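You operate a simulated robot arm through the tools that you are given. There is no shell and no other tool.

The job below is to be done with a simulated two-armed robot. You get a single attempt, and the scene is never put back.

Task
Wipe up the spill on the card bench with the cloth and put it back.

It is judged by the outcome, as a careful person would: the job done as asked, and still so three seconds after it is handed in. It fails if anything else is knocked over, pushed out of place, dropped, spilled or broken. Flat cloth is picked up by pressing the open fingertips on it (5 to 10 N) and closing them slowly along it; thin cloth reads only 2 to 8 mm in the jaws.

Robot
Two 6-joint arms with two-finger parallel grippers on one trunk, on a base that moves. Base frame: it is fixed to the floor where the robot stands at the start and does not move with it; the origin is under the middle of the robot, x ahead of it, y to its left, z up; the surface under the hand at the start is at about z = 88. Units: cm, degrees, N and s.
The left shoulder is at the start at [6, 18.7, 114.7], the right one opposite. With the tool pointing down near the work surface each hand reaches from about 26 to 62 cm from the robot's upright axis, wherever it stands, measured 20 degrees to its own side. Payload 1.57 kg a hand.
The tool frame of a hand sits at the grasp point between the pads (the TCP): z along the fingers, y along the line on which they close. The tips reach 3 cm beyond it. Largest opening 11 cm; finger width 2.4, thickness 1.2; the body of the gripper, 4.8 by 11.2 cm, starts 7.8 cm behind the TCP.
Orientation is that of the tool frame in the base frame, as a unit quaternion [x, y, z, w]. With the fingers straight down and closing along the base's y, the tool's x points along the base's -x, its y along +y and its z along -z.

Tools
- The arms move only by the tool apply_moves. It takes "left_series", "right_series" or both (then of equal length, played together; a hand with none holds still); each is a list of rows, each a list of 3 entries, a list of its own where there are three numbers: the shift along the base's x, y, z in cm, then the turn, a rotation vector about the base's x, y, z in degrees, then the closure, from 0 (fully open) to 1 (shut). In form: [[[x, y, z], [wx, wy, wz], fingers], ...]. A call has 1 to 20 rows; each row shifts and turns the commanded pose from where the row before left it. Rows are played at 5 a second. More than 5 cm and 8.6 degrees between two rows, or a gripper value outside its range, and nothing of the call is played. A pose out of reach is approached as far as the arm can. The call stops where the force on the tool passes 40 N (or 10 N more than at its start, if that is more) or the arm is blocked; 0.2 s more then pass. Each finger travels about 15.3 cm/s and halts on what it meets, pressing with about 20 N; the grip force reading is that of the motor and also rises with nothing between the fingers. The clock runs only during rows and for 0.2 s after the last one: add rows that do not move to give the fingers time. It gives the time, the measured TCP pose, the force on the tool (base axes), the opening and the grip force at its end, in the units of the frame above (readings bear some noise), with the torque about the TCP (base axes, N m) and any sound that the robot's microphone picked up.
- Cameras (640 x 400 px; columns grow to the right, rows downward): "scene" is now at [1.61, 0.8, 168.71]; the picture's right is [0.08, -1.00, 0.00], its down [-0.77, -0.06, -0.64] and it looks along [0.64, 0.05, -0.77] (base axes); focal length 292 px, centre (320, 200). "left" rides on the left gripper at [7, -1.6, -14.1] in its tool frame; the picture's right is [0.23, 0.97, 0.00], its down [-0.86, 0.20, -0.48] and it looks along [-0.47, 0.11, 0.88] (tool axes); focal length 222 px, centre (320, 200). "right" rides on the right gripper at [7, 1.6, -14.1] in its tool frame; the picture's right is [-0.23, 0.97, 0.00], its down [-0.86, -0.20, -0.48] and it looks along [-0.47, -0.11, 0.88] (tool axes); focal length 222 px, centre (320, 200). There is no depth. A picture from a camera that has moved, and an enlarged one, comes with that camera's place and axes in the base frame and with its lens.
- camera(camera): a new picture of that camera. It takes no simulated time.
- lift_body(by): slides the trunk up (or, below 0, down) by that many cm; the arms and the scene camera ride with it, the base frame stays. It gives what a move gives, with no picture.
- drive_base(legs): drives the robot by 1 to 6 legs, each [ahead, left, turn to the left] in cm, cm and degrees, along the robot's own axes; the way and the turn of a leg run together, so that a leg with both is an arc; at most 150 cm and 180 degrees a leg. The arms and the cameras ride along, it lands a little off, and it stops where it bumps. It gives what a move gives.
- pan_tilt(pan, tilt): turns the head with the scene camera to pan (to the left, within 86 degrees either way) and tilt (down, from -29 to 69), counted from straight ahead of the robot. It gives what a move gives.
- zoom(camera, box): a new picture of the part [left, top, right, bottom] of that camera's present view, enlarged. It takes no simulated time.
- finish_job(): hands the job in; it is judged then, once.

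Places have to be worked out from the pictures, the camera data and where the tool is seen. Open the grippers and draw the arms clear of the work before you hand the job in, unless the task says otherwise.

The tools are called after ">>>" as name(argument=value, ...) on one line, values as JSON. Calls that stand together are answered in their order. apply_moves: Moves the arms, as the interface text tells. Its arguments: {"type":"object","properties":{"left_series":{"type":"array","items":{"type":"array"}},"right_series":{"type":"array","items":{"type":"array"}}},"required":[]} The other tools are called the same way: lift_body (by) moves the trunk up or down; drive_base (legs) drives the base; pan_tilt (pan, tilt) turns the head that bears the scene camera; camera (camera) takes a picture; zoom (camera, box) takes an enlarged picture of a part of a camera's view; finish_job () hands the job in.

At the start:

```text
time: 0.0
left_eef_pos: [47.16, 8.07, 113.86]
left_tcp_rot: [0.0, 1.0, -0.001, 0.0]
left_ft_force: [0.1, -0.7, -0.8]
left_ft_torque: [0.02, 0.02, -0.03]
left_opening: 11.01
left_grip_force: 0.1
right_eef_pos: [35.97, -19.18, 108.58]
right_tcp_rot: [0.0, 1.0, 0.0, 0.0]
right_ft_force: [-0.6, 1.0, -0.2]
right_ft_torque: [-0.01, -0.04, 0.02]
right_opening: 11.0
right_grip_force: 0.1
trunk travel left (down, up): [-77.5, 21.5]
robot x, y, heading: [0.21, -0.1, -0.3]
head pan, tilt (commanded): [4.6, 50.4]
```

scene: 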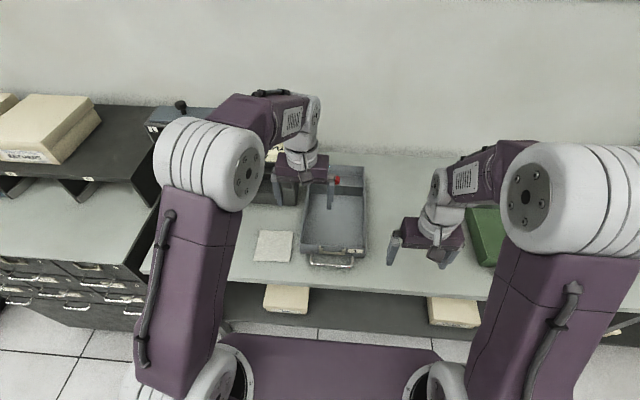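
right: 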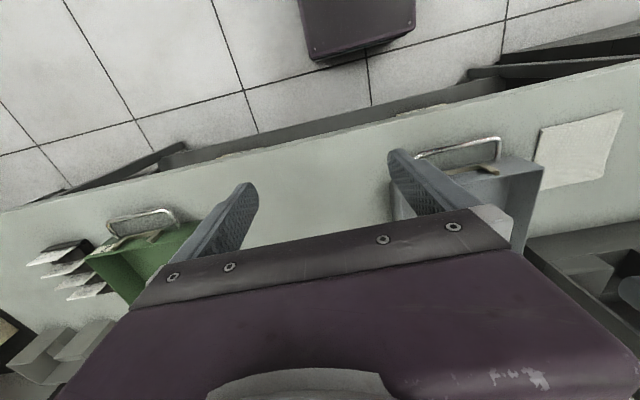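
left: 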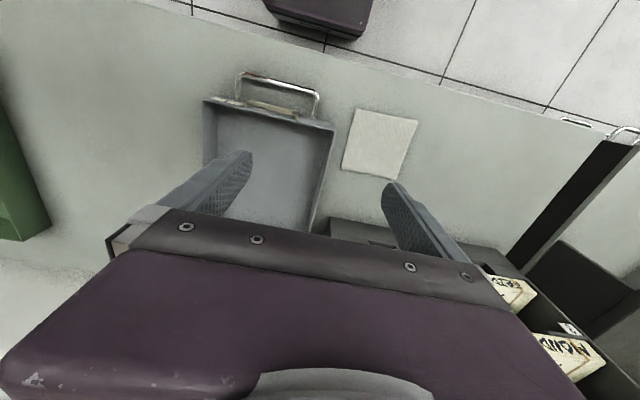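

The scene shows a white cloth beside an open grey drawer/tray on the bench, with a green box to the right. I don't see the spill yet, so I'll enlarge the scene view.

>>> zoom(camera="scene", box=[220, 130, 400, 310])

>>> zoom(camera="scene", box=[340, 130, 640, 330])

>>> zoom(camera="scene", box=[0, 80, 240, 330])

```text
2.22 times, centred on (310, 220) of scene
camera zoom: at [1.61, 0.8, 168.71], right [0.08, -1.0, 0.0], down [-0.77, -0.06, -0.64], along [0.64, 0.05, -0.77], focal length 650 px, centre (342, 156)
```

zoom: 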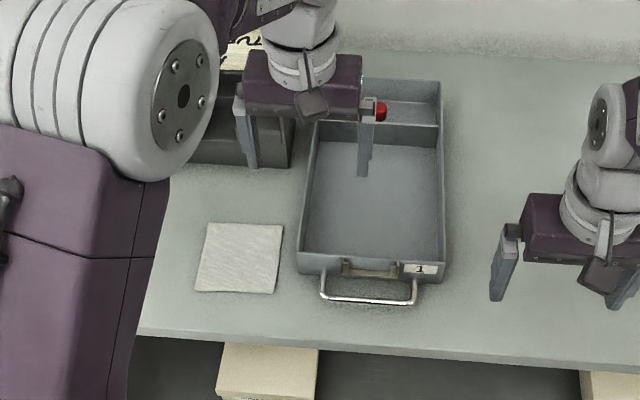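

```text
2.00 times, centred on (490, 230) of scene
camera zoom: at [1.61, 0.8, 168.71], right [0.08, -1.0, 0.0], down [-0.77, -0.06, -0.64], along [0.64, 0.05, -0.77], focal length 585 px, centre (-20, 140)
```

zoom: 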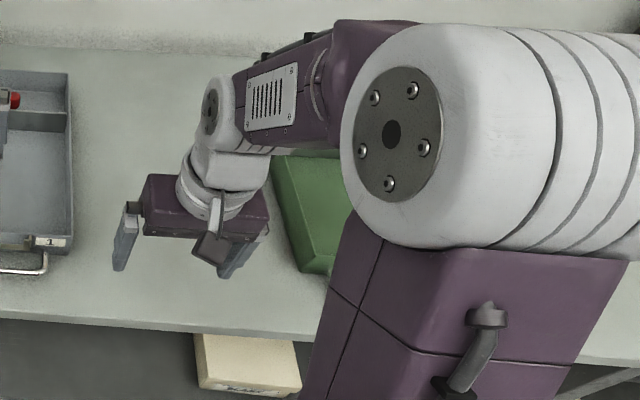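

```text
1.60 times, centred on (120, 205) of scene
camera zoom: at [1.61, 0.8, 168.71], right [0.08, -1.0, 0.0], down [-0.77, -0.06, -0.64], along [0.64, 0.05, -0.77], focal length 468 px, centre (640, 192)
```

zoom: 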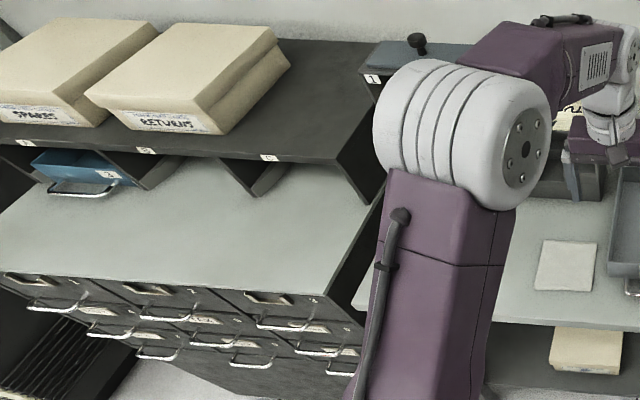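

No spill visible near the cloth so far; the room has several benches. I'll look around with the head, first to the left.

>>> pan_tilt(pan=50, tilt=35)

>>> camera(camera="scene")

```text
time: 1.1
left_eef_pos: [47.31, 7.96, 113.82]
left_tcp_rot: [0.0, 1.0, 0.0, 0.001]
left_ft_force: [0.7, -0.6, 0.4]
left_ft_torque: [-0.03, 0.01, 0.01]
left_opening: 10.99
left_grip_force: 0.1
right_eef_pos: [35.93, -19.08, 108.5]
right_tcp_rot: [0.0, 1.0, 0.0, 0.0]
right_ft_force: [-0.1, 0.6, -0.4]
right_ft_torque: [-0.02, 0.02, 0.02]
right_opening: 10.99
right_grip_force: 0.1
trunk travel left (down, up): [-77.5, 21.5]
robot x, y, heading: [0.03, 0.08, -0.1]
head pan, tilt (commanded): [50.0, 35.0]
```

```text
taken
camera scene: at [-0.37, 6.91, 170.93], right [0.77, -0.64, 0.0], down [-0.37, -0.44, -0.82], along [0.53, 0.63, -0.57], focal length 292 px, centre (320, 200)
```

scene: 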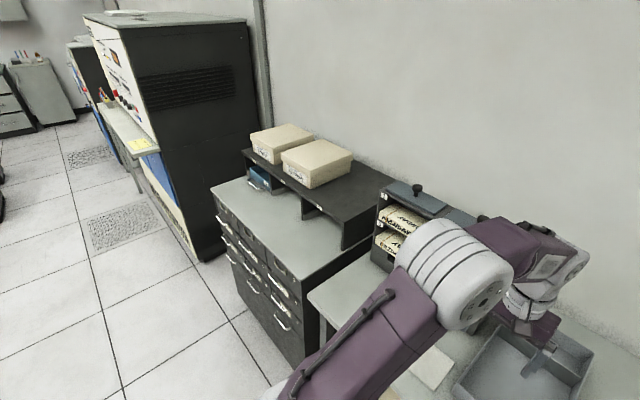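

Left side shows a card-drawer cabinet with a shelf on it and machines farther off; no spill seen there yet. I'll look farther left and then right.

>>> zoom(camera="scene", box=[200, 110, 420, 370])

>>> zoom(camera="scene", box=[0, 0, 220, 200])

```text
1.54 times, centred on (310, 240) of scene
camera zoom: at [-0.37, 6.91, 170.93], right [0.77, -0.64, 0.0], down [-0.37, -0.44, -0.82], along [0.53, 0.63, -0.57], focal length 450 px, centre (335, 138)
```

zoom: 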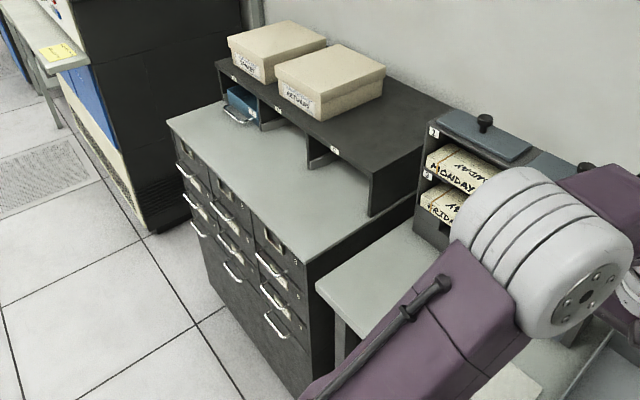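

```text
2.00 times, centred on (110, 100) of scene
camera zoom: at [-0.37, 6.91, 170.93], right [0.77, -0.64, 0.0], down [-0.37, -0.44, -0.82], along [0.53, 0.63, -0.57], focal length 585 px, centre (740, 400)
```

zoom: 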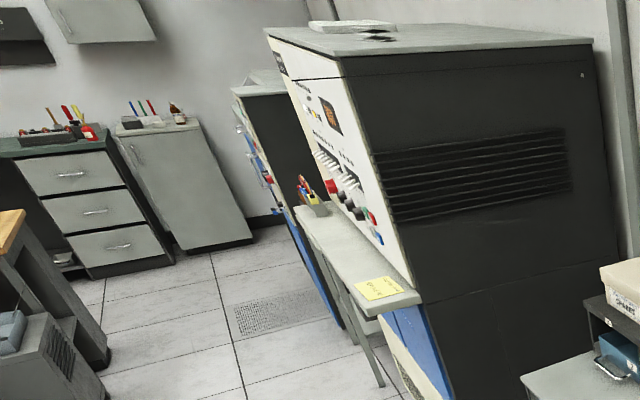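

A large computer room with several benches. Now I'll look to the right.

>>> pan_tilt(pan=-50, tilt=35)

>>> camera(camera="scene")

>>> zoom(camera="scene", box=[0, 100, 320, 400])

>>> zoom(camera="scene", box=[320, 0, 640, 300])

```text
time: 2.9
left_eef_pos: [47.22, 8.08, 113.88]
left_tcp_rot: [0.0, 1.0, 0.001, 0.0]
left_ft_force: [-0.3, -0.4, -0.3]
left_ft_torque: [0.01, -0.02, -0.02]
left_opening: 10.99
left_grip_force: 0.1
right_eef_pos: [35.85, -19.07, 108.62]
right_tcp_rot: [0.0, 1.0, 0.0, 0.0]
right_ft_force: [-0.6, 0.2, 0.3]
right_ft_torque: [0.01, 0.03, 0.01]
right_opening: 11.0
right_grip_force: 0.0
trunk travel left (down, up): [-77.5, 21.5]
robot x, y, heading: [0.05, -0.11, 0.3]
head pan, tilt (commanded): [-50.0, 35.0]
```

```text
taken
camera scene: at [-0.37, -6.56, 170.93], right [-0.77, -0.64, 0.0], down [-0.37, 0.44, -0.82], along [0.53, -0.63, -0.57], focal length 292 px, centre (320, 200)
```

scene: 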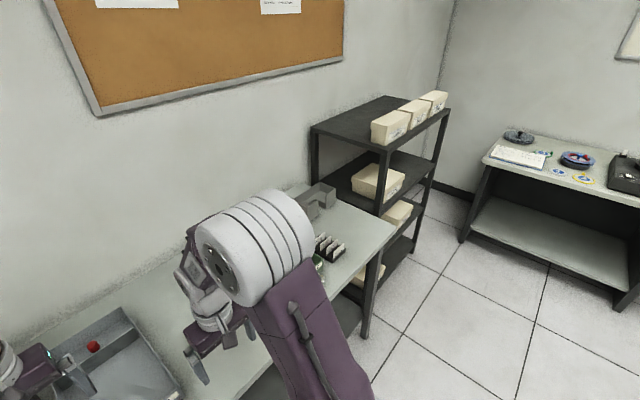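

```text
1.33 times, centred on (160, 250) of scene
camera zoom: at [-0.37, -6.56, 170.93], right [-0.77, -0.64, 0.0], down [-0.37, 0.44, -0.82], along [0.53, -0.63, -0.57], focal length 390 px, centre (533, 133)
```

zoom: 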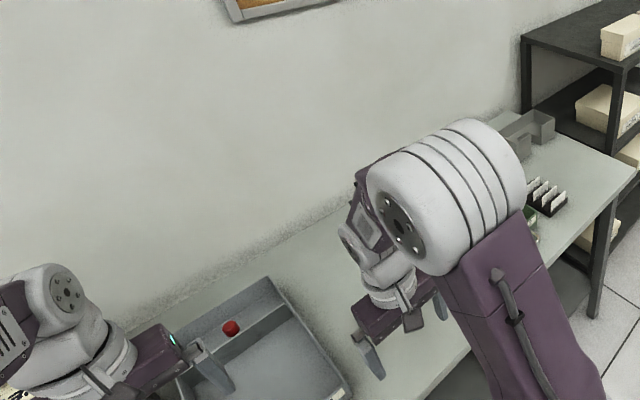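

```text
1.33 times, centred on (480, 150) of scene
camera zoom: at [-0.37, -6.56, 170.93], right [-0.77, -0.64, 0.0], down [-0.37, 0.44, -0.82], along [0.53, -0.63, -0.57], focal length 390 px, centre (107, 267)
```

zoom: 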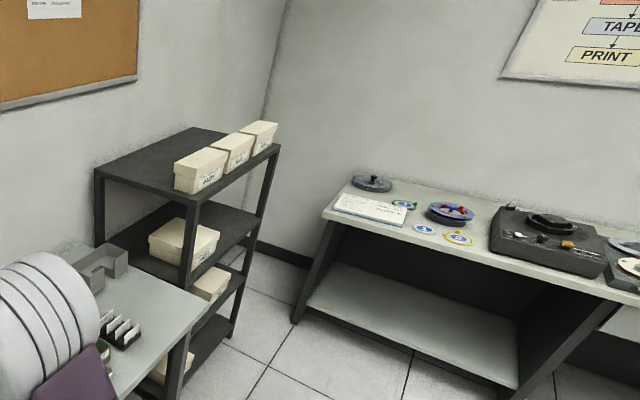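

No obvious spill yet. The bench parts hidden by the arms need to be seen; I'll check the wrist cameras enlarged.

>>> zoom(camera="left", box=[0, 0, 320, 250])

>>> zoom(camera="left", box=[300, 60, 640, 360])

>>> zoom(camera="right", box=[0, 120, 320, 400])

>>> zoom(camera="right", box=[320, 60, 640, 340])

```text
1.60 times, centred on (160, 125) of left
camera zoom: at [40.19, 6.4, 128.0], right [-0.23, 0.97, 0.0], down [0.86, 0.2, 0.48], along [0.47, 0.11, -0.88], focal length 355 px, centre (576, 320)
```

zoom: 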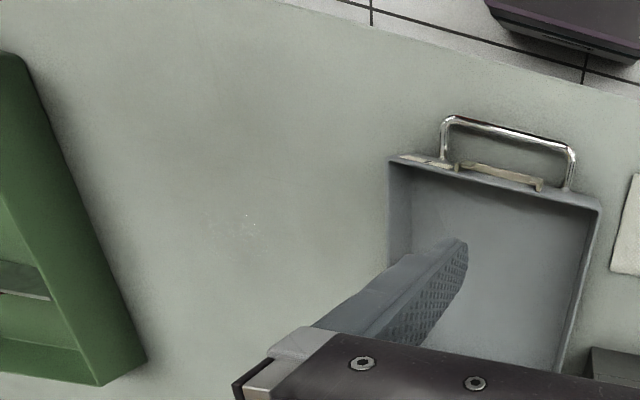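

```text
1.33 times, centred on (470, 210) of left
camera zoom: at [40.19, 6.4, 128.0], right [-0.23, 0.97, 0.0], down [0.86, 0.2, 0.48], along [0.47, 0.11, -0.88], focal length 296 px, centre (120, 187)
```

zoom: 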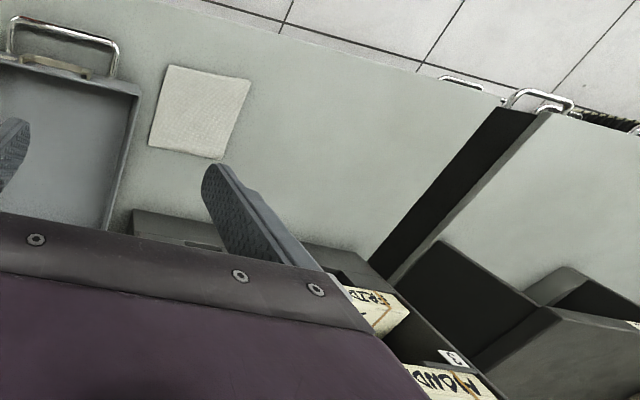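

```text
1.43 times, centred on (160, 260) of right
camera zoom: at [28.92, -17.34, 122.75], right [0.23, 0.97, 0.0], down [0.86, -0.2, 0.48], along [0.47, -0.11, -0.88], focal length 317 px, centre (549, 114)
```

zoom: 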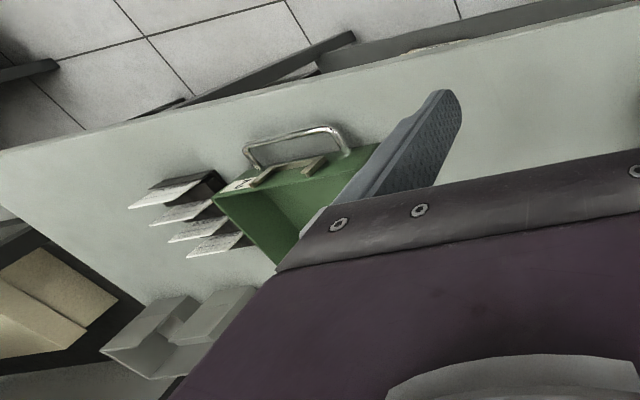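

```text
1.43 times, centred on (480, 200) of right
camera zoom: at [28.92, -17.34, 122.75], right [0.23, 0.97, 0.0], down [0.86, -0.2, 0.48], along [0.47, -0.11, -0.88], focal length 317 px, centre (91, 200)
```

zoom: 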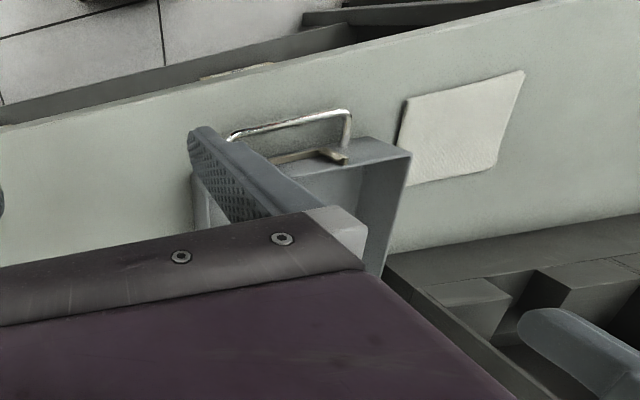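

There are tiny specks on the bench between the tray and the green box; I'll enlarge that area further, since it may be a clear spill.

>>> zoom(camera="left", box=[50, 60, 190, 190])

>>> zoom(camera="left", box=[0, 0, 160, 100])

>>> zoom(camera="left", box=[190, 60, 350, 220])

>>> zoom(camera="scene", box=[0, 280, 250, 400])

```text
3.08 times, centred on (120, 125) of left
camera zoom: at [40.19, 6.4, 128.0], right [-0.23, 0.97, 0.0], down [0.86, 0.2, 0.48], along [0.47, 0.11, -0.88], focal length 684 px, centre (935, 431)
```

zoom: 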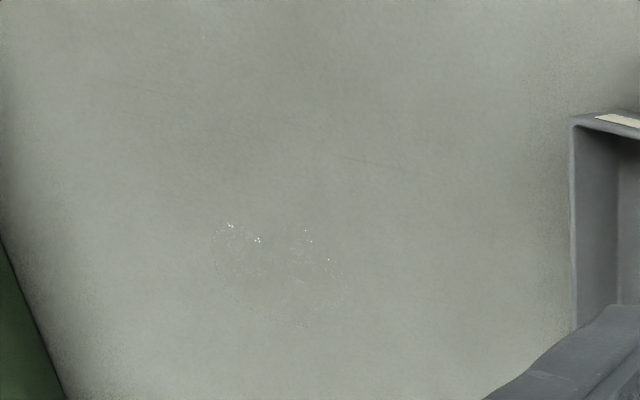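

```text
4.00 times, centred on (80, 50) of left
camera zoom: at [40.19, 6.4, 128.0], right [-0.23, 0.97, 0.0], down [0.86, 0.2, 0.48], along [0.47, 0.11, -0.88], focal length 888 px, centre (1280, 800)
```

zoom: 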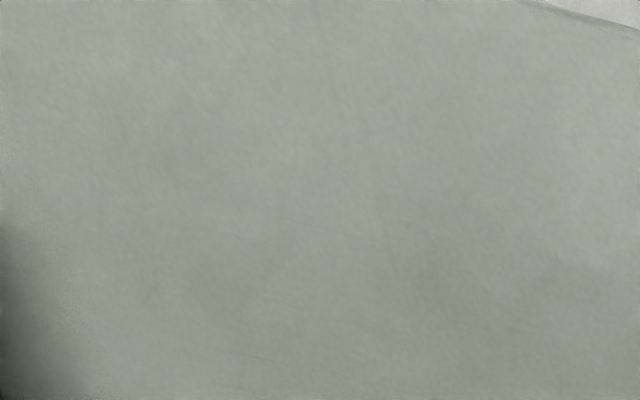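

```text
2.50 times, centred on (270, 140) of left
camera zoom: at [40.19, 6.4, 128.0], right [-0.23, 0.97, 0.0], down [0.86, 0.2, 0.48], along [0.47, 0.11, -0.88], focal length 555 px, centre (445, 350)
```

zoom: 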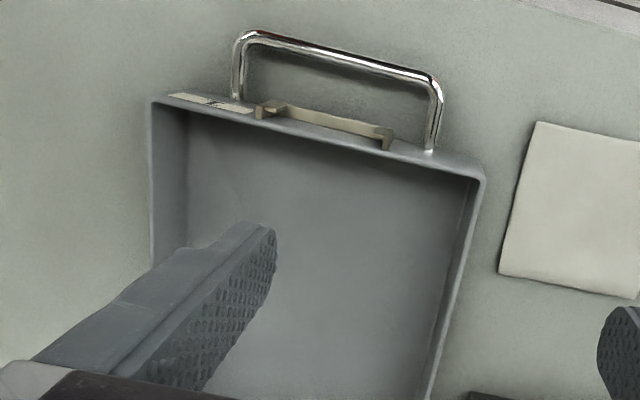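

```text
2.56 times, centred on (125, 340) of scene
camera zoom: at [-0.37, -6.56, 170.93], right [-0.77, -0.64, 0.0], down [-0.37, 0.44, -0.82], along [0.53, -0.63, -0.57], focal length 748 px, centre (819, -158)
```

zoom: 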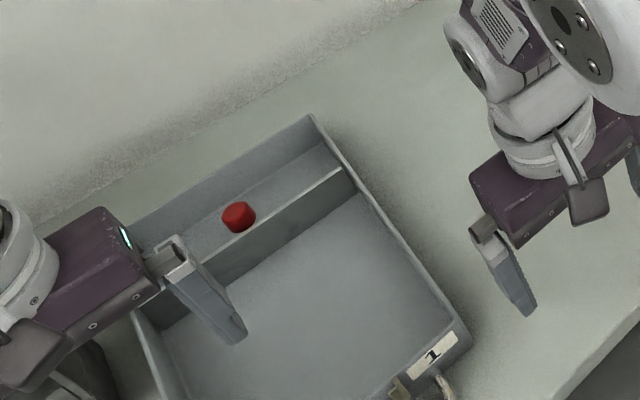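

A faint clear puddle with a thin outline sits at roughly [60, -28.7, 88], about 8 cm wide, between tray 1 and the green box. It is hidden in the scene camera by the right gripper, so I'll move the right hand back and aside, and turn the head to look at it.

>>> apply_moves(right_series=[[[-2, -3, 1.5], [0, 0, 0], 0], [[-2, -3, 1.5], [0, 0, 0], 0], [[-2, -3, 1.5], [0, 0, 0], 0], [[0, -3, 1.5], [0, 0, 0], 0], [[0, -3, 1.5], [0, 0, 0], 0], [[0, 0, 0], [0, 0, 0], 0]])

>>> pan_tilt(pan=-12, tilt=52)

>>> camera(camera="scene")

>>> camera(camera="right")

```text
time: 4.3
left_eef_pos: [47.08, 8.05, 113.92]
left_tcp_rot: [0.0, 1.0, 0.0, 0.0]
left_ft_force: [0.3, 0.4, -0.3]
left_ft_torque: [-0.01, 0.01, -0.01]
left_opening: 11.0
left_grip_force: 0.2
right_eef_pos: [29.69, -33.91, 116.15]
right_tcp_rot: [0.0, 1.0, -0.001, 0.001]
right_ft_force: [-0.1, -0.1, 1.1]
right_ft_torque: [-0.03, -0.01, 0.0]
right_opening: 11.04
right_grip_force: 0.0
trunk travel left (down, up): [-77.5, 21.5]
robot x, y, heading: [-0.16, 0.2, 0.0]
head pan, tilt (commanded): [-50.0, 35.0]
```

```text
time: 5.3
left_eef_pos: [47.19, 8.07, 113.86]
left_tcp_rot: [0.0, 1.0, -0.001, 0.0]
left_ft_force: [0.5, -1.2, -0.3]
left_ft_torque: [0.0, 0.03, -0.02]
left_opening: 11.02
left_grip_force: 0.0
right_eef_pos: [29.68, -34.09, 116.01]
right_tcp_rot: [0.001, 1.0, 0.0, 0.0]
right_ft_force: [0.1, -0.1, 0.2]
right_ft_torque: [-0.01, 0.0, -0.04]
right_opening: 11.0
right_grip_force: 0.0
trunk travel left (down, up): [-77.5, 21.5]
robot x, y, heading: [-0.02, 0.02, -0.0]
head pan, tilt (commanded): [-12.0, 52.0]
```

```text
taken
camera scene: at [1.31, -1.41, 168.49], right [-0.21, -0.98, 0.0], down [-0.77, 0.16, -0.62], along [0.6, -0.13, -0.79], focal length 292 px, centre (320, 200)
```

scene: 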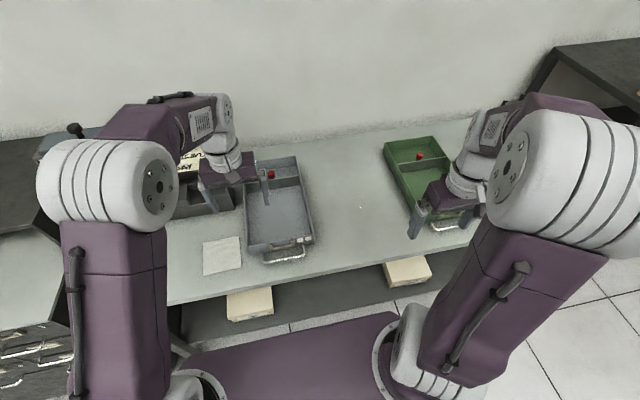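

```text
taken
camera right: at [22.75, -32.3, 130.31], right [0.23, 0.97, 0.0], down [0.86, -0.2, 0.48], along [0.47, -0.11, -0.88], focal length 222 px, centre (320, 200)
```

right: 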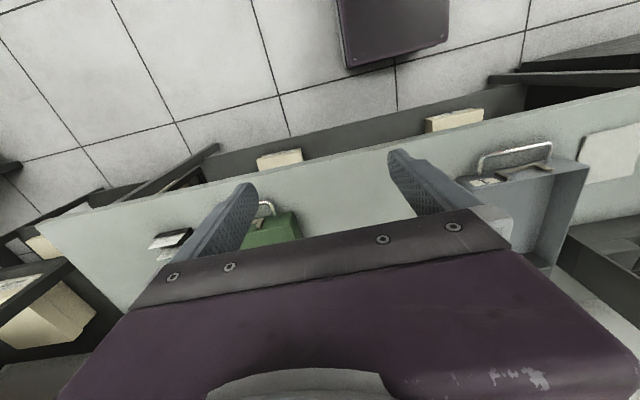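

>>> zoom(camera="scene", box=[300, 150, 430, 260])

>>> zoom(camera="scene", box=[160, 130, 480, 330])

```text
3.64 times, centred on (365, 205) of scene
camera zoom: at [1.31, -1.41, 168.49], right [-0.21, -0.98, 0.0], down [-0.77, 0.16, -0.62], along [0.6, -0.13, -0.79], focal length 1063 px, centre (156, 182)
```

zoom: 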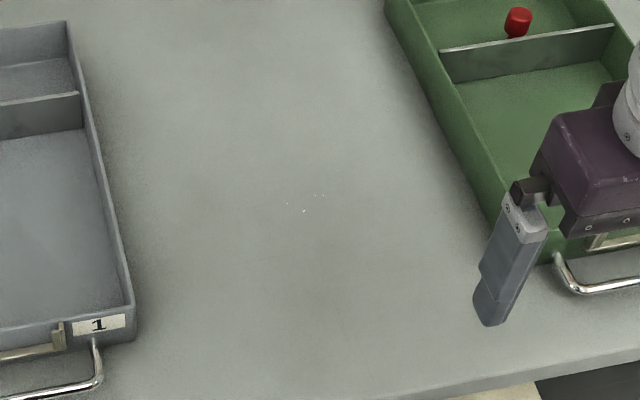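

```text
2.00 times, centred on (320, 230) of scene
camera zoom: at [1.31, -1.41, 168.49], right [-0.21, -0.98, 0.0], down [-0.77, 0.16, -0.62], along [0.6, -0.13, -0.79], focal length 585 px, centre (320, 140)
```

zoom: 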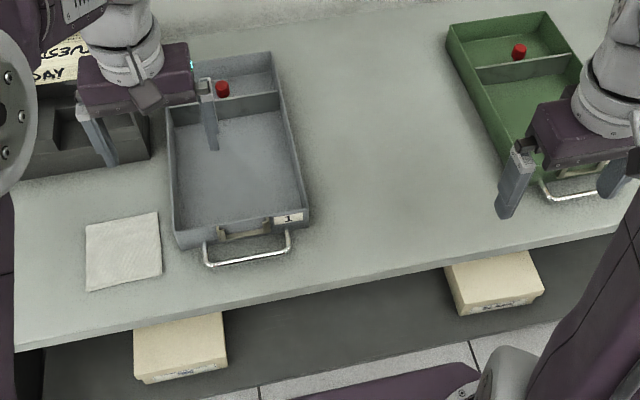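

Glints are seen at about [56–58, -28.5]; I'll zoom tighter for the outline of the puddle.

>>> zoom(camera="scene", box=[340, 190, 380, 225])

>>> zoom(camera="left", box=[85, 115, 145, 165])

>>> zoom(camera="right", box=[260, 140, 420, 240])

```text
11.43 times, centred on (360, 208) of scene
camera zoom: at [1.31, -1.41, 168.49], right [-0.21, -0.98, 0.0], down [-0.77, 0.16, -0.62], along [0.6, -0.13, -0.79], focal length 3341 px, centre (-137, 114)
```

zoom: 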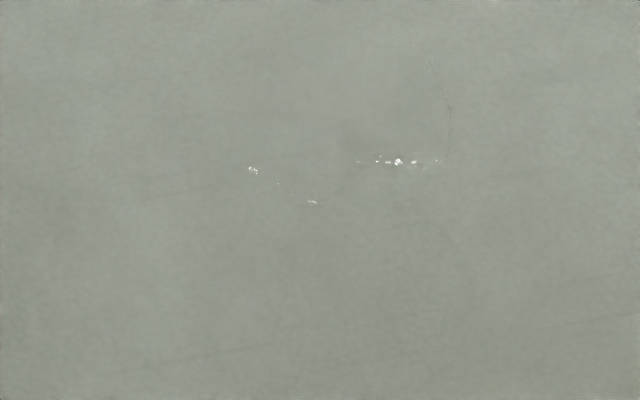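

```text
8.00 times, centred on (115, 140) of left
camera zoom: at [40.19, 6.38, 128.0], right [-0.23, 0.97, 0.0], down [0.86, 0.2, 0.48], along [0.47, 0.11, -0.88], focal length 1777 px, centre (1960, 680)
```

zoom: 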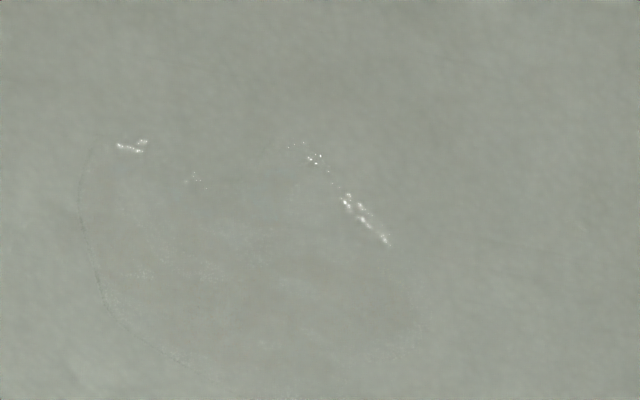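

```text
4.00 times, centred on (340, 190) of right
camera zoom: at [22.75, -32.3, 130.31], right [0.23, 0.97, 0.0], down [0.86, -0.2, 0.48], along [0.47, -0.11, -0.88], focal length 888 px, centre (240, 240)
```

zoom: 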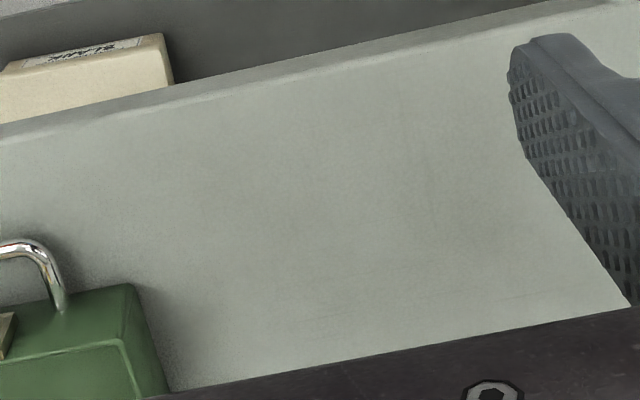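

The puddle spans roughly x 56.5–63.5, y -32.5 to -24.5 (centre [60, -28.5]). The cloth is an 11 x 11 cm square centred at about [48.4, 19.3]. I'll bring the left hand above the cloth with the fingers half open.

>>> apply_moves(left_series=[[[0.2, 3, 0], [0, 0, 0], 0.2], [[0.2, 3, 0], [0, 0, 0], 0.4], [[0.3, 3, -2], [0, 0, 0], 0.5], [[0.3, 2.3, -3], [0, 0, 0], 0.55], [[0.2, 0, -3], [0, 0, 0], 0.55], [[0, 0, -3], [0, 0, 0], 0.55], [[0, 0, -2], [0, 0, 0], 0.55], [[0, 0, 0], [0, 0, 0], 0.55]])

>>> camera(camera="left")

>>> zoom(camera="scene", box=[120, 130, 320, 320])

```text
time: 7.1
left_eef_pos: [48.35, 19.44, 100.74]
left_tcp_rot: [0.0, 1.0, -0.001, 0.0]
left_ft_force: [-0.3, -0.4, -0.8]
left_ft_torque: [0.06, 0.03, -0.02]
left_opening: 4.96
left_grip_force: 0.0
right_eef_pos: [29.59, -34.11, 116.04]
right_tcp_rot: [0.0, 1.0, 0.0, -0.001]
right_ft_force: [-0.4, 0.0, 0.6]
right_ft_torque: [-0.02, 0.01, 0.0]
right_opening: 11.02
right_grip_force: 0.1
trunk travel left (down, up): [-77.5, 21.5]
robot x, y, heading: [-0.03, 0.28, 0.0]
head pan, tilt (commanded): [-12.0, 52.0]
```

```text
taken
camera left: at [41.39, 17.69, 114.81], right [-0.23, 0.97, 0.0], down [0.85, 0.2, 0.48], along [0.47, 0.11, -0.88], focal length 222 px, centre (320, 200)
```

left: 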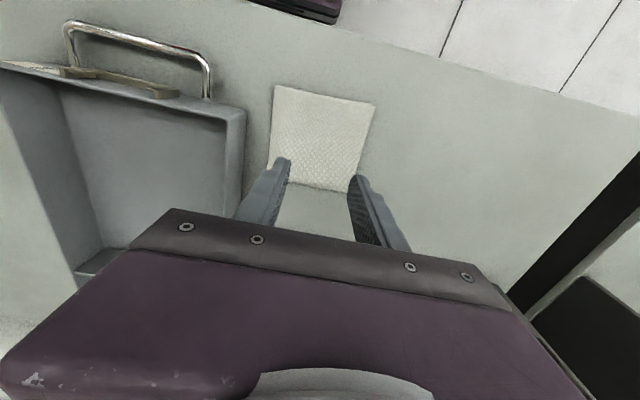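

```text
2.11 times, centred on (220, 225) of scene
camera zoom: at [1.27, -1.42, 168.49], right [-0.21, -0.98, 0.0], down [-0.77, 0.16, -0.62], along [0.6, -0.13, -0.79], focal length 615 px, centre (530, 147)
```

zoom: 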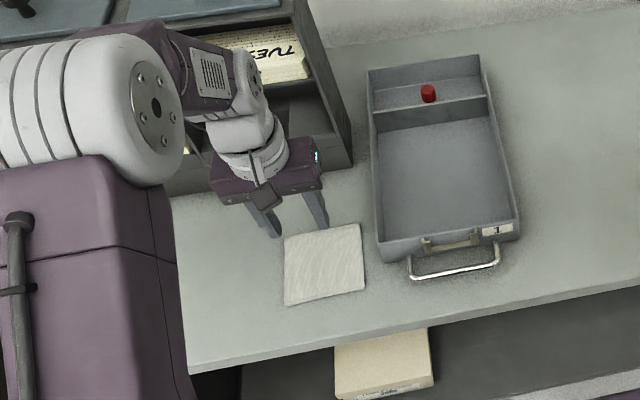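

The hand is centred over the cloth (TCP [48.4, 19.4], cloth centre about [48.4, 19.1]). I'll lower to just above it, then feel for contact in small steps.

>>> apply_moves(left_series=[[[0, -0.2, -2.5], [0, 0, 0], 0.55], [[0, 0, -2.5], [0, 0, 0], 0.55], [[0, 0, -2], [0, 0, 0], 0.55], [[0, 0, -1.2], [0, 0, 0], 0.55], [[0, 0, 0], [0, 0, 0], 0.55], [[0, 0, 0], [0, 0, 0], 0.55]])

>>> camera(camera="left")

```text
time: 8.5
left_eef_pos: [48.43, 19.28, 92.62]
left_tcp_rot: [0.0, 1.0, -0.001, 0.001]
left_ft_force: [-0.5, -0.7, 0.1]
left_ft_torque: [0.0, -0.01, -0.02]
left_opening: 4.95
left_grip_force: 0.1
right_eef_pos: [29.75, -34.04, 116.08]
right_tcp_rot: [0.0, 1.0, 0.001, 0.0]
right_ft_force: [-1.1, -0.3, 0.1]
right_ft_torque: [0.02, 0.0, -0.02]
right_opening: 11.01
right_grip_force: 0.1
trunk travel left (down, up): [-77.5, 21.5]
robot x, y, heading: [0.07, 0.11, 0.3]
head pan, tilt (commanded): [-12.0, 52.0]
```

```text
taken
camera left: at [41.44, 17.53, 106.69], right [-0.23, 0.97, 0.0], down [0.86, 0.2, 0.48], along [0.47, 0.11, -0.88], focal length 222 px, centre (320, 200)
```

left: 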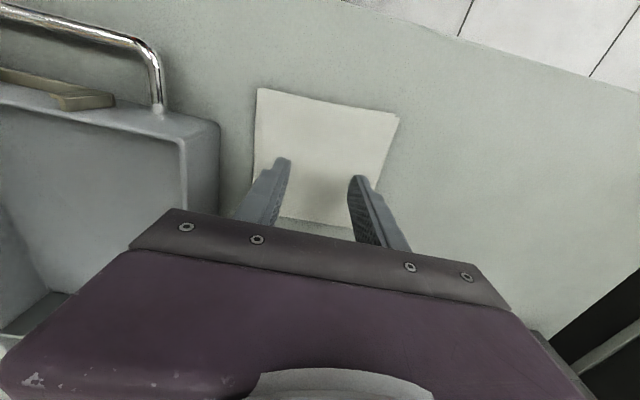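

The fingertips hover about 1 cm over the cloth's middle. I'll step down gently to find contact.

>>> apply_moves(left_series=[[[0, 0, -0.4], [0, 0, 0], 0.55], [[0, 0, -0.4], [0, 0, 0], 0.55], [[0, 0, -0.3], [0, 0, 0], 0.55], [[0, 0, 0], [0, 0, 0], 0.55]])

```text
time: 9.5
left_eef_pos: [48.38, 19.37, 91.65]
left_tcp_rot: [0.0, 1.0, 0.001, 0.0]
left_ft_force: [-0.2, 0.1, -0.3]
left_ft_torque: [0.01, 0.03, 0.01]
left_opening: 4.95
left_grip_force: 0.1
right_eef_pos: [29.66, -34.01, 115.98]
right_tcp_rot: [0.0, 1.0, 0.0, 0.0]
right_ft_force: [-0.7, -0.3, 0.7]
right_ft_torque: [0.03, -0.02, 0.01]
right_opening: 10.98
right_grip_force: 0.0
trunk travel left (down, up): [-77.5, 21.5]
robot x, y, heading: [0.04, -0.24, 0.2]
head pan, tilt (commanded): [-12.0, 52.0]
```

No contact yet at z = 91.65; continuing down in small steps.

>>> apply_moves(left_series=[[[0, 0, -0.2], [0, 0, 0], 0.55], [[0, 0, -0.15], [0, 0, 0], 0.55], [[0, 0, 0], [0, 0, 0], 0.55]])

```text
time: 10.3
left_eef_pos: [48.42, 19.24, 91.31]
left_tcp_rot: [0.0, 1.0, 0.0, 0.0]
left_ft_force: [0.2, 0.1, 2.7]
left_ft_torque: [0.03, 0.03, 0.02]
left_opening: 4.96
left_grip_force: 0.0
right_eef_pos: [29.66, -34.08, 116.03]
right_tcp_rot: [0.001, 1.0, 0.0, 0.0]
right_ft_force: [0.4, 0.5, -0.4]
right_ft_torque: [-0.01, 0.02, 0.03]
right_opening: 11.01
right_grip_force: 0.1
trunk travel left (down, up): [-77.5, 21.5]
robot x, y, heading: [0.03, -0.06, 0.1]
head pan, tilt (commanded): [-12.0, 52.0]
```

Contact: 2.7 N at z ≈ 91.3. I'll press a little more to reach 5–10 N.

>>> apply_moves(left_series=[[[0, 0, -0.15], [0, 0, 0], 0.55], [[0, 0, 0], [0, 0, 0], 0.55]])

```text
time: 10.9
left_eef_pos: [48.43, 19.26, 91.22]
left_tcp_rot: [0.0, 1.0, 0.0, 0.001]
left_ft_force: [-0.4, 1.3, 10.8]
left_ft_torque: [0.3, 0.01, 0.0]
left_opening: 4.98
left_grip_force: 0.1
right_eef_pos: [29.64, -34.07, 116.04]
right_tcp_rot: [0.0, 1.0, 0.0, 0.0]
right_ft_force: [0.4, -1.1, -0.6]
right_ft_torque: [-0.01, 0.0, 0.01]
right_opening: 10.99
right_grip_force: 0.1
trunk travel left (down, up): [-77.5, 21.5]
robot x, y, heading: [0.39, -0.28, 0.2]
head pan, tilt (commanded): [-12.0, 52.0]
```

10.8 N, slightly high; I'll ease up 0.05 cm and close slowly along the cloth.

>>> apply_moves(left_series=[[[0, 0, -0.0], [0, 0, 0], 0.57], [[0, 0, 0.04], [0, 0, 0], 0.6], [[0, 0, 0], [0, 0, 0], 0.63], [[0, 0, 0], [0, 0, 0], 0.66], [[0, 0, 0], [0, 0, 0], 0.69], [[0, 0, 0], [0, 0, 0], 0.72]])

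>>> camera(camera="left")

```text
time: 12.3
left_eef_pos: [48.34, 19.25, 91.24]
left_tcp_rot: [0.0, 1.0, 0.0, 0.0]
left_ft_force: [0.1, 0.2, 11.7]
left_ft_torque: [0.18, 0.02, 0.01]
left_opening: 3.11
left_grip_force: 0.0
right_eef_pos: [29.49, -34.09, 116.12]
right_tcp_rot: [-0.001, 1.0, 0.0, 0.001]
right_ft_force: [-0.9, -1.2, 0.9]
right_ft_torque: [-0.01, 0.01, -0.02]
right_opening: 11.0
right_grip_force: 0.1
trunk travel left (down, up): [-77.5, 21.5]
robot x, y, heading: [0.14, 0.08, -0.0]
head pan, tilt (commanded): [-12.0, 52.0]
```

```text
taken
camera left: at [41.3, 17.47, 105.35], right [-0.23, 0.97, 0.0], down [0.85, 0.2, 0.48], along [0.47, 0.11, -0.88], focal length 222 px, centre (320, 200)
```

left: 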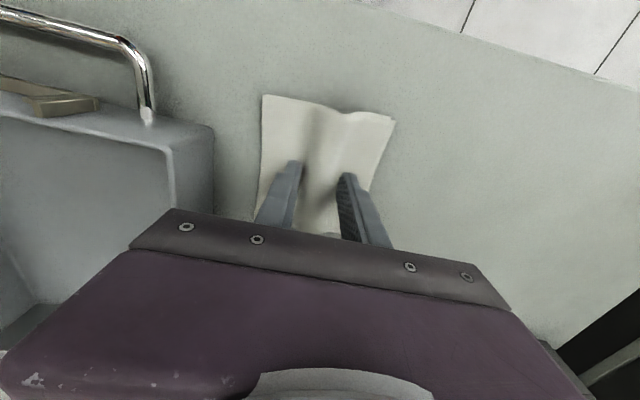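

The cloth is buckling up between the fingers as wanted. Force is 11.7 N, so I'll ease up slightly and go on closing.

>>> apply_moves(left_series=[[[0, 0, 0.04], [0, 0, 0], 0.75], [[0, 0, 0.02], [0, 0, 0], 0.78], [[0, 0, 0], [0, 0, 0], 0.81], [[0, 0, 0], [0, 0, 0], 0.84], [[0, 0, 0], [0, 0, 0], 0.87], [[0, 0, 0], [0, 0, 0], 0.9], [[0, 0, 0], [0, 0, 0], 0.93], [[0, 0, 0], [0, 0, 0], 0.96], [[0, 0, 0], [0, 0, 0], 1.0], [[0, 0, 0], [0, 0, 0], 1.0], [[0, 0, 0], [0, 0, 0], 1.0]])

>>> camera(camera="left")

```text
time: 14.7
left_eef_pos: [48.46, 19.32, 91.31]
left_tcp_rot: [-0.001, 1.0, 0.0, 0.0]
left_ft_force: [-1.3, 0.2, 4.1]
left_ft_torque: [0.03, -0.02, 0.0]
left_opening: 0.77
left_grip_force: 20.0
right_eef_pos: [29.59, -33.99, 116.12]
right_tcp_rot: [0.0, 1.0, 0.0, 0.0]
right_ft_force: [1.1, -0.8, 0.3]
right_ft_torque: [0.01, 0.0, -0.01]
right_opening: 11.01
right_grip_force: 0.1
trunk travel left (down, up): [-77.5, 21.5]
robot x, y, heading: [0.09, 0.23, 0.0]
head pan, tilt (commanded): [-12.0, 52.0]
```

```text
taken
camera left: at [41.4, 17.48, 105.38], right [-0.23, 0.97, 0.0], down [0.85, 0.2, 0.48], along [0.47, 0.11, -0.88], focal length 222 px, centre (320, 200)
```

left: 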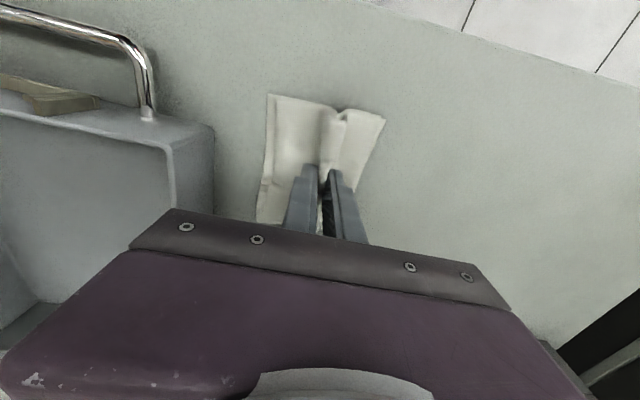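

The jaws read 7.7 mm with 20 N grip – a fold of cloth is held. I'll lift slowly and check.

>>> apply_moves(left_series=[[[0, 0, 0.5], [0, 0, 0], 1], [[0, 0, 1], [0, 0, 0], 1], [[0, 0, 1.5], [0, 0, 0], 1], [[0, 0, 2], [0, 0, 0], 1], [[0, 0, 2], [0, 0, 0], 1], [[0, 0, 2], [0, 0, 0], 1], [[0, 0, 0], [0, 0, 0], 1]])

>>> camera(camera="left")

>>> zoom(camera="scene", box=[120, 130, 320, 320])

```text
time: 16.3
left_eef_pos: [48.34, 19.07, 100.27]
left_tcp_rot: [0.0, 1.0, 0.0, 0.001]
left_ft_force: [-0.4, -0.5, 0.1]
left_ft_torque: [0.02, -0.03, -0.01]
left_opening: 0.75
left_grip_force: 21.0
right_eef_pos: [29.75, -34.12, 116.14]
right_tcp_rot: [0.0, 1.0, 0.0, 0.0]
right_ft_force: [-0.4, 0.0, 0.0]
right_ft_torque: [0.0, -0.01, -0.02]
right_opening: 10.98
right_grip_force: 0.2
trunk travel left (down, up): [-77.5, 21.5]
robot x, y, heading: [-0.17, 0.03, -0.0]
head pan, tilt (commanded): [-12.0, 52.0]
```

```text
taken
camera left: at [41.37, 17.39, 114.37], right [-0.23, 0.97, 0.0], down [0.86, 0.2, 0.48], along [0.47, 0.11, -0.88], focal length 222 px, centre (320, 200)
```

left: 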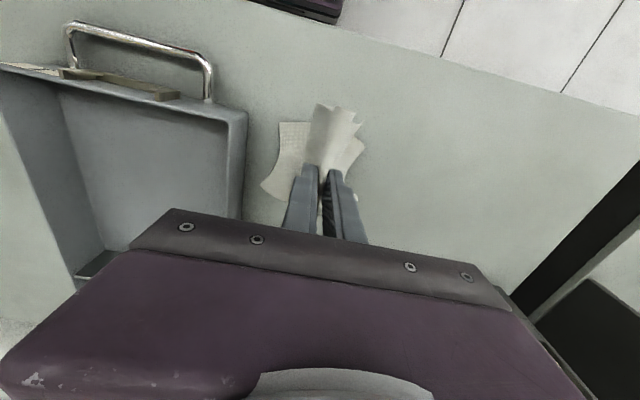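

```text
2.11 times, centred on (220, 225) of scene
camera zoom: at [1.34, -1.37, 168.49], right [-0.21, -0.98, 0.0], down [-0.77, 0.16, -0.62], along [0.6, -0.13, -0.79], focal length 615 px, centre (530, 147)
```

zoom: 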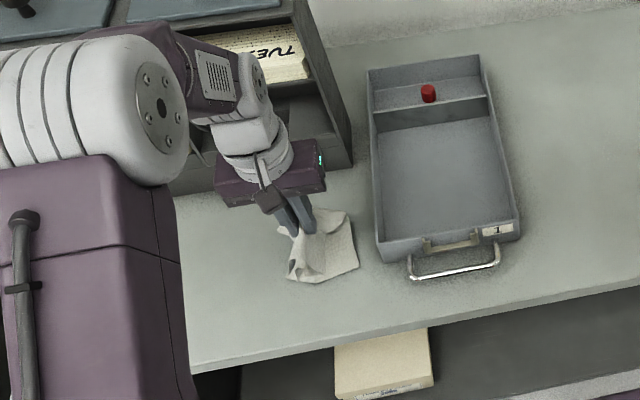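

The cloth is held and lifted. I'll raise it to carrying height and tuck the right hand in before driving right along the bench.

>>> apply_moves(left_series=[[[0, 0, 2.5], [0, 0, 0], 1], [[0, 0, 3], [0, 0, 0], 1], [[0, 0, 3], [0, 0, 0], 1], [[0, 0, 3], [0, 0, 0], 1], [[0, 0, 2.5], [0, 0, 0], 1], [[0, 0, 0], [0, 0, 0], 1]], right_series=[[[0, 3, 0.5], [0, 0, 0], 0], [[0, 3, 0.5], [0, 0, 0], 0], [[0, 3, 0.5], [0, 0, 0], 0], [[0, 3, 0.5], [0, 0, 0], 0], [[0, 2, 0.5], [0, 0, 0], 0], [[0, 0, 0], [0, 0, 0], 0]])

>>> camera(camera="scene")

>>> camera(camera="left")

>>> camera(camera="right")

```text
time: 17.7
left_eef_pos: [48.5, 19.26, 114.15]
left_tcp_rot: [0.0, 1.0, 0.0, -0.001]
left_ft_force: [0.2, 0.4, -0.4]
left_ft_torque: [-0.01, 0.04, -0.03]
left_opening: 0.76
left_grip_force: 19.9
right_eef_pos: [29.87, -20.19, 118.29]
right_tcp_rot: [0.0, 1.0, 0.0, 0.0]
right_ft_force: [-0.2, -0.3, 0.1]
right_ft_torque: [-0.01, 0.02, 0.01]
right_opening: 10.99
right_grip_force: 0.1
trunk travel left (down, up): [-77.5, 21.5]
robot x, y, heading: [0.07, 0.06, -0.3]
head pan, tilt (commanded): [-12.0, 52.0]
```

```text
taken
camera scene: at [1.36, -1.43, 168.49], right [-0.21, -0.98, 0.0], down [-0.77, 0.16, -0.62], along [0.6, -0.13, -0.79], focal length 292 px, centre (320, 200)
```

scene: 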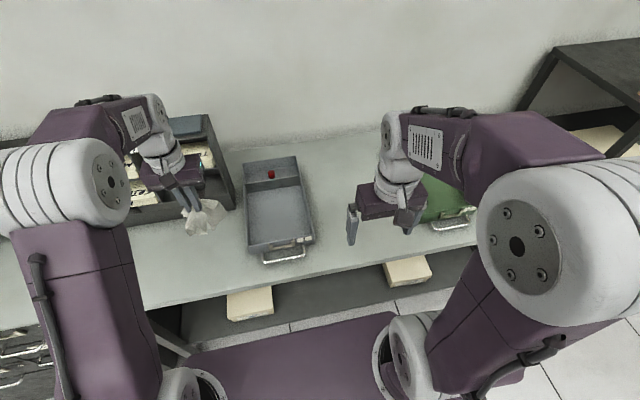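

```text
taken
camera left: at [41.51, 17.59, 128.28], right [-0.23, 0.97, 0.0], down [0.86, 0.2, 0.48], along [0.47, 0.11, -0.88], focal length 222 px, centre (320, 200)
```

left: 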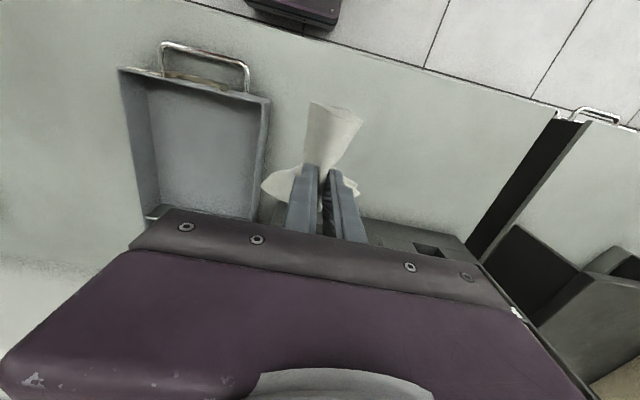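

```text
taken
camera right: at [22.89, -18.39, 132.58], right [0.23, 0.97, 0.0], down [0.86, -0.2, 0.48], along [0.47, -0.11, -0.88], focal length 222 px, centre (320, 200)
```

right: 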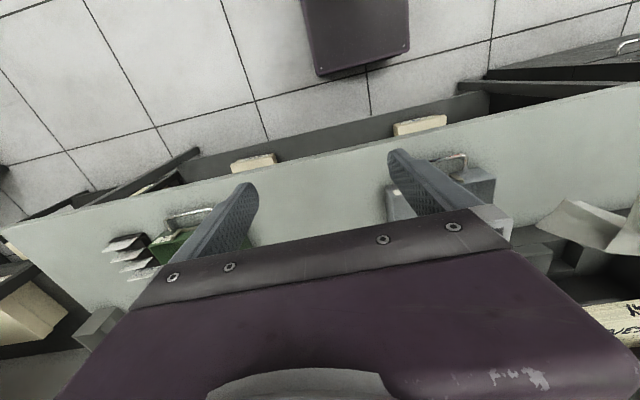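

The cloth hangs safely in the jaws. I'll drive the robot 42 cm to the right and 7 cm ahead (base front ~x 26, bench edge ~37) so the left hand can reach the puddle.

>>> drive_base(legs=[[0, -42, 0], [7, 0, 0]])

>>> camera(camera="left")

>>> camera(camera="scene")

>>> camera(camera="right")

```text
time: 20.9
left_eef_pos: [55.09, -22.44, 114.46]
left_tcp_rot: [0.002, 1.0, 0.001, 0.002]
left_ft_force: [-0.4, -0.4, 0.2]
left_ft_torque: [-0.01, -0.03, -0.02]
left_opening: 0.78
left_grip_force: 19.7
right_eef_pos: [36.25, -61.76, 118.44]
right_tcp_rot: [0.001, 1.0, -0.001, 0.001]
right_ft_force: [-0.4, 0.0, -0.1]
right_ft_torque: [-0.02, -0.03, 0.01]
right_opening: 11.01
right_grip_force: 0.1
trunk travel left (down, up): [-77.5, 21.5]
robot x, y, heading: [7.1, -41.65, -0.2]
head pan, tilt (commanded): [-12.0, 52.0]
```

```text
taken
camera left: at [47.98, -24.09, 128.43], right [-0.22, 0.97, 0.0], down [0.85, 0.2, 0.48], along [0.47, 0.11, -0.88], focal length 222 px, centre (320, 200)
```

left: 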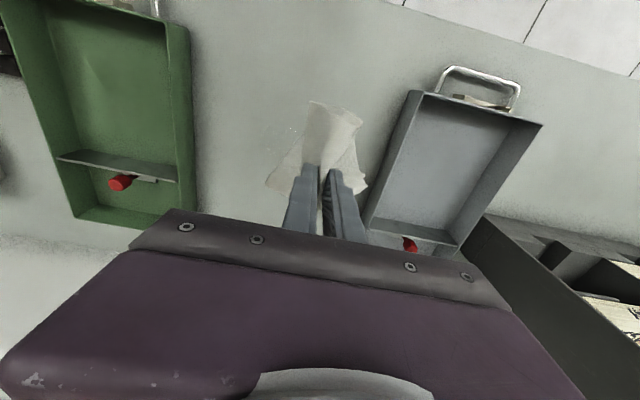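

```text
taken
camera scene: at [7.61, -42.96, 168.5], right [-0.21, -0.98, 0.0], down [-0.77, 0.17, -0.62], along [0.6, -0.13, -0.79], focal length 292 px, centre (320, 200)
```

scene: 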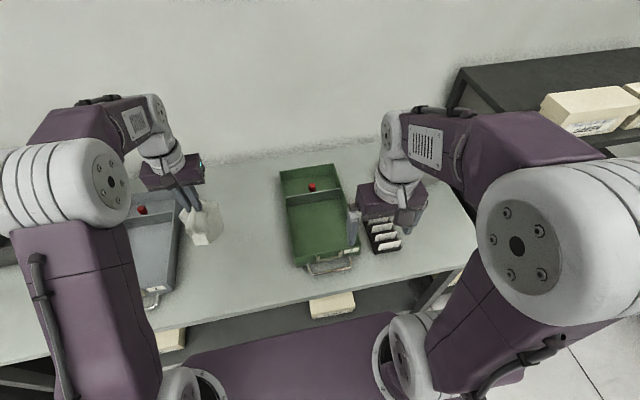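

```text
taken
camera right: at [29.25, -60.04, 132.69], right [0.23, 0.97, 0.0], down [0.85, -0.2, 0.48], along [0.47, -0.11, -0.88], focal length 222 px, centre (320, 200)
```

right: 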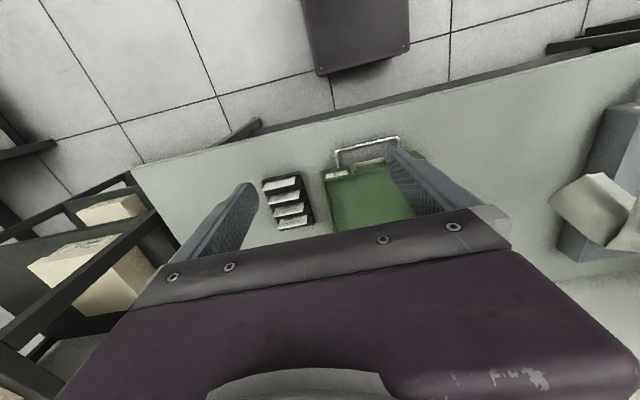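

Arrived at [7.1, -41.65]. I'll look for the puddle in the left camera, near its upper-left area beside the cloth.

>>> zoom(camera="left", box=[240, 90, 340, 190])

>>> zoom(camera="scene", box=[170, 180, 280, 260])

```text
4.00 times, centred on (290, 140) of left
camera zoom: at [47.98, -24.09, 128.43], right [-0.22, 0.97, 0.0], down [0.85, 0.2, 0.48], along [0.47, 0.11, -0.88], focal length 888 px, centre (440, 440)
```

zoom: 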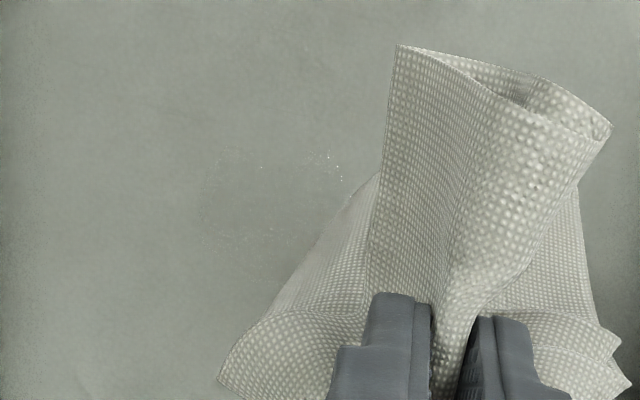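

```text
5.00 times, centred on (225, 220) of scene
camera zoom: at [7.61, -42.96, 168.5], right [-0.21, -0.98, 0.0], down [-0.77, 0.17, -0.62], along [0.6, -0.13, -0.79], focal length 1462 px, centre (795, 100)
```

zoom: 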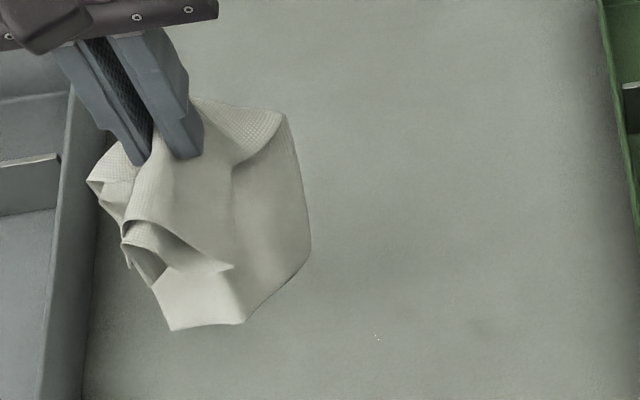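

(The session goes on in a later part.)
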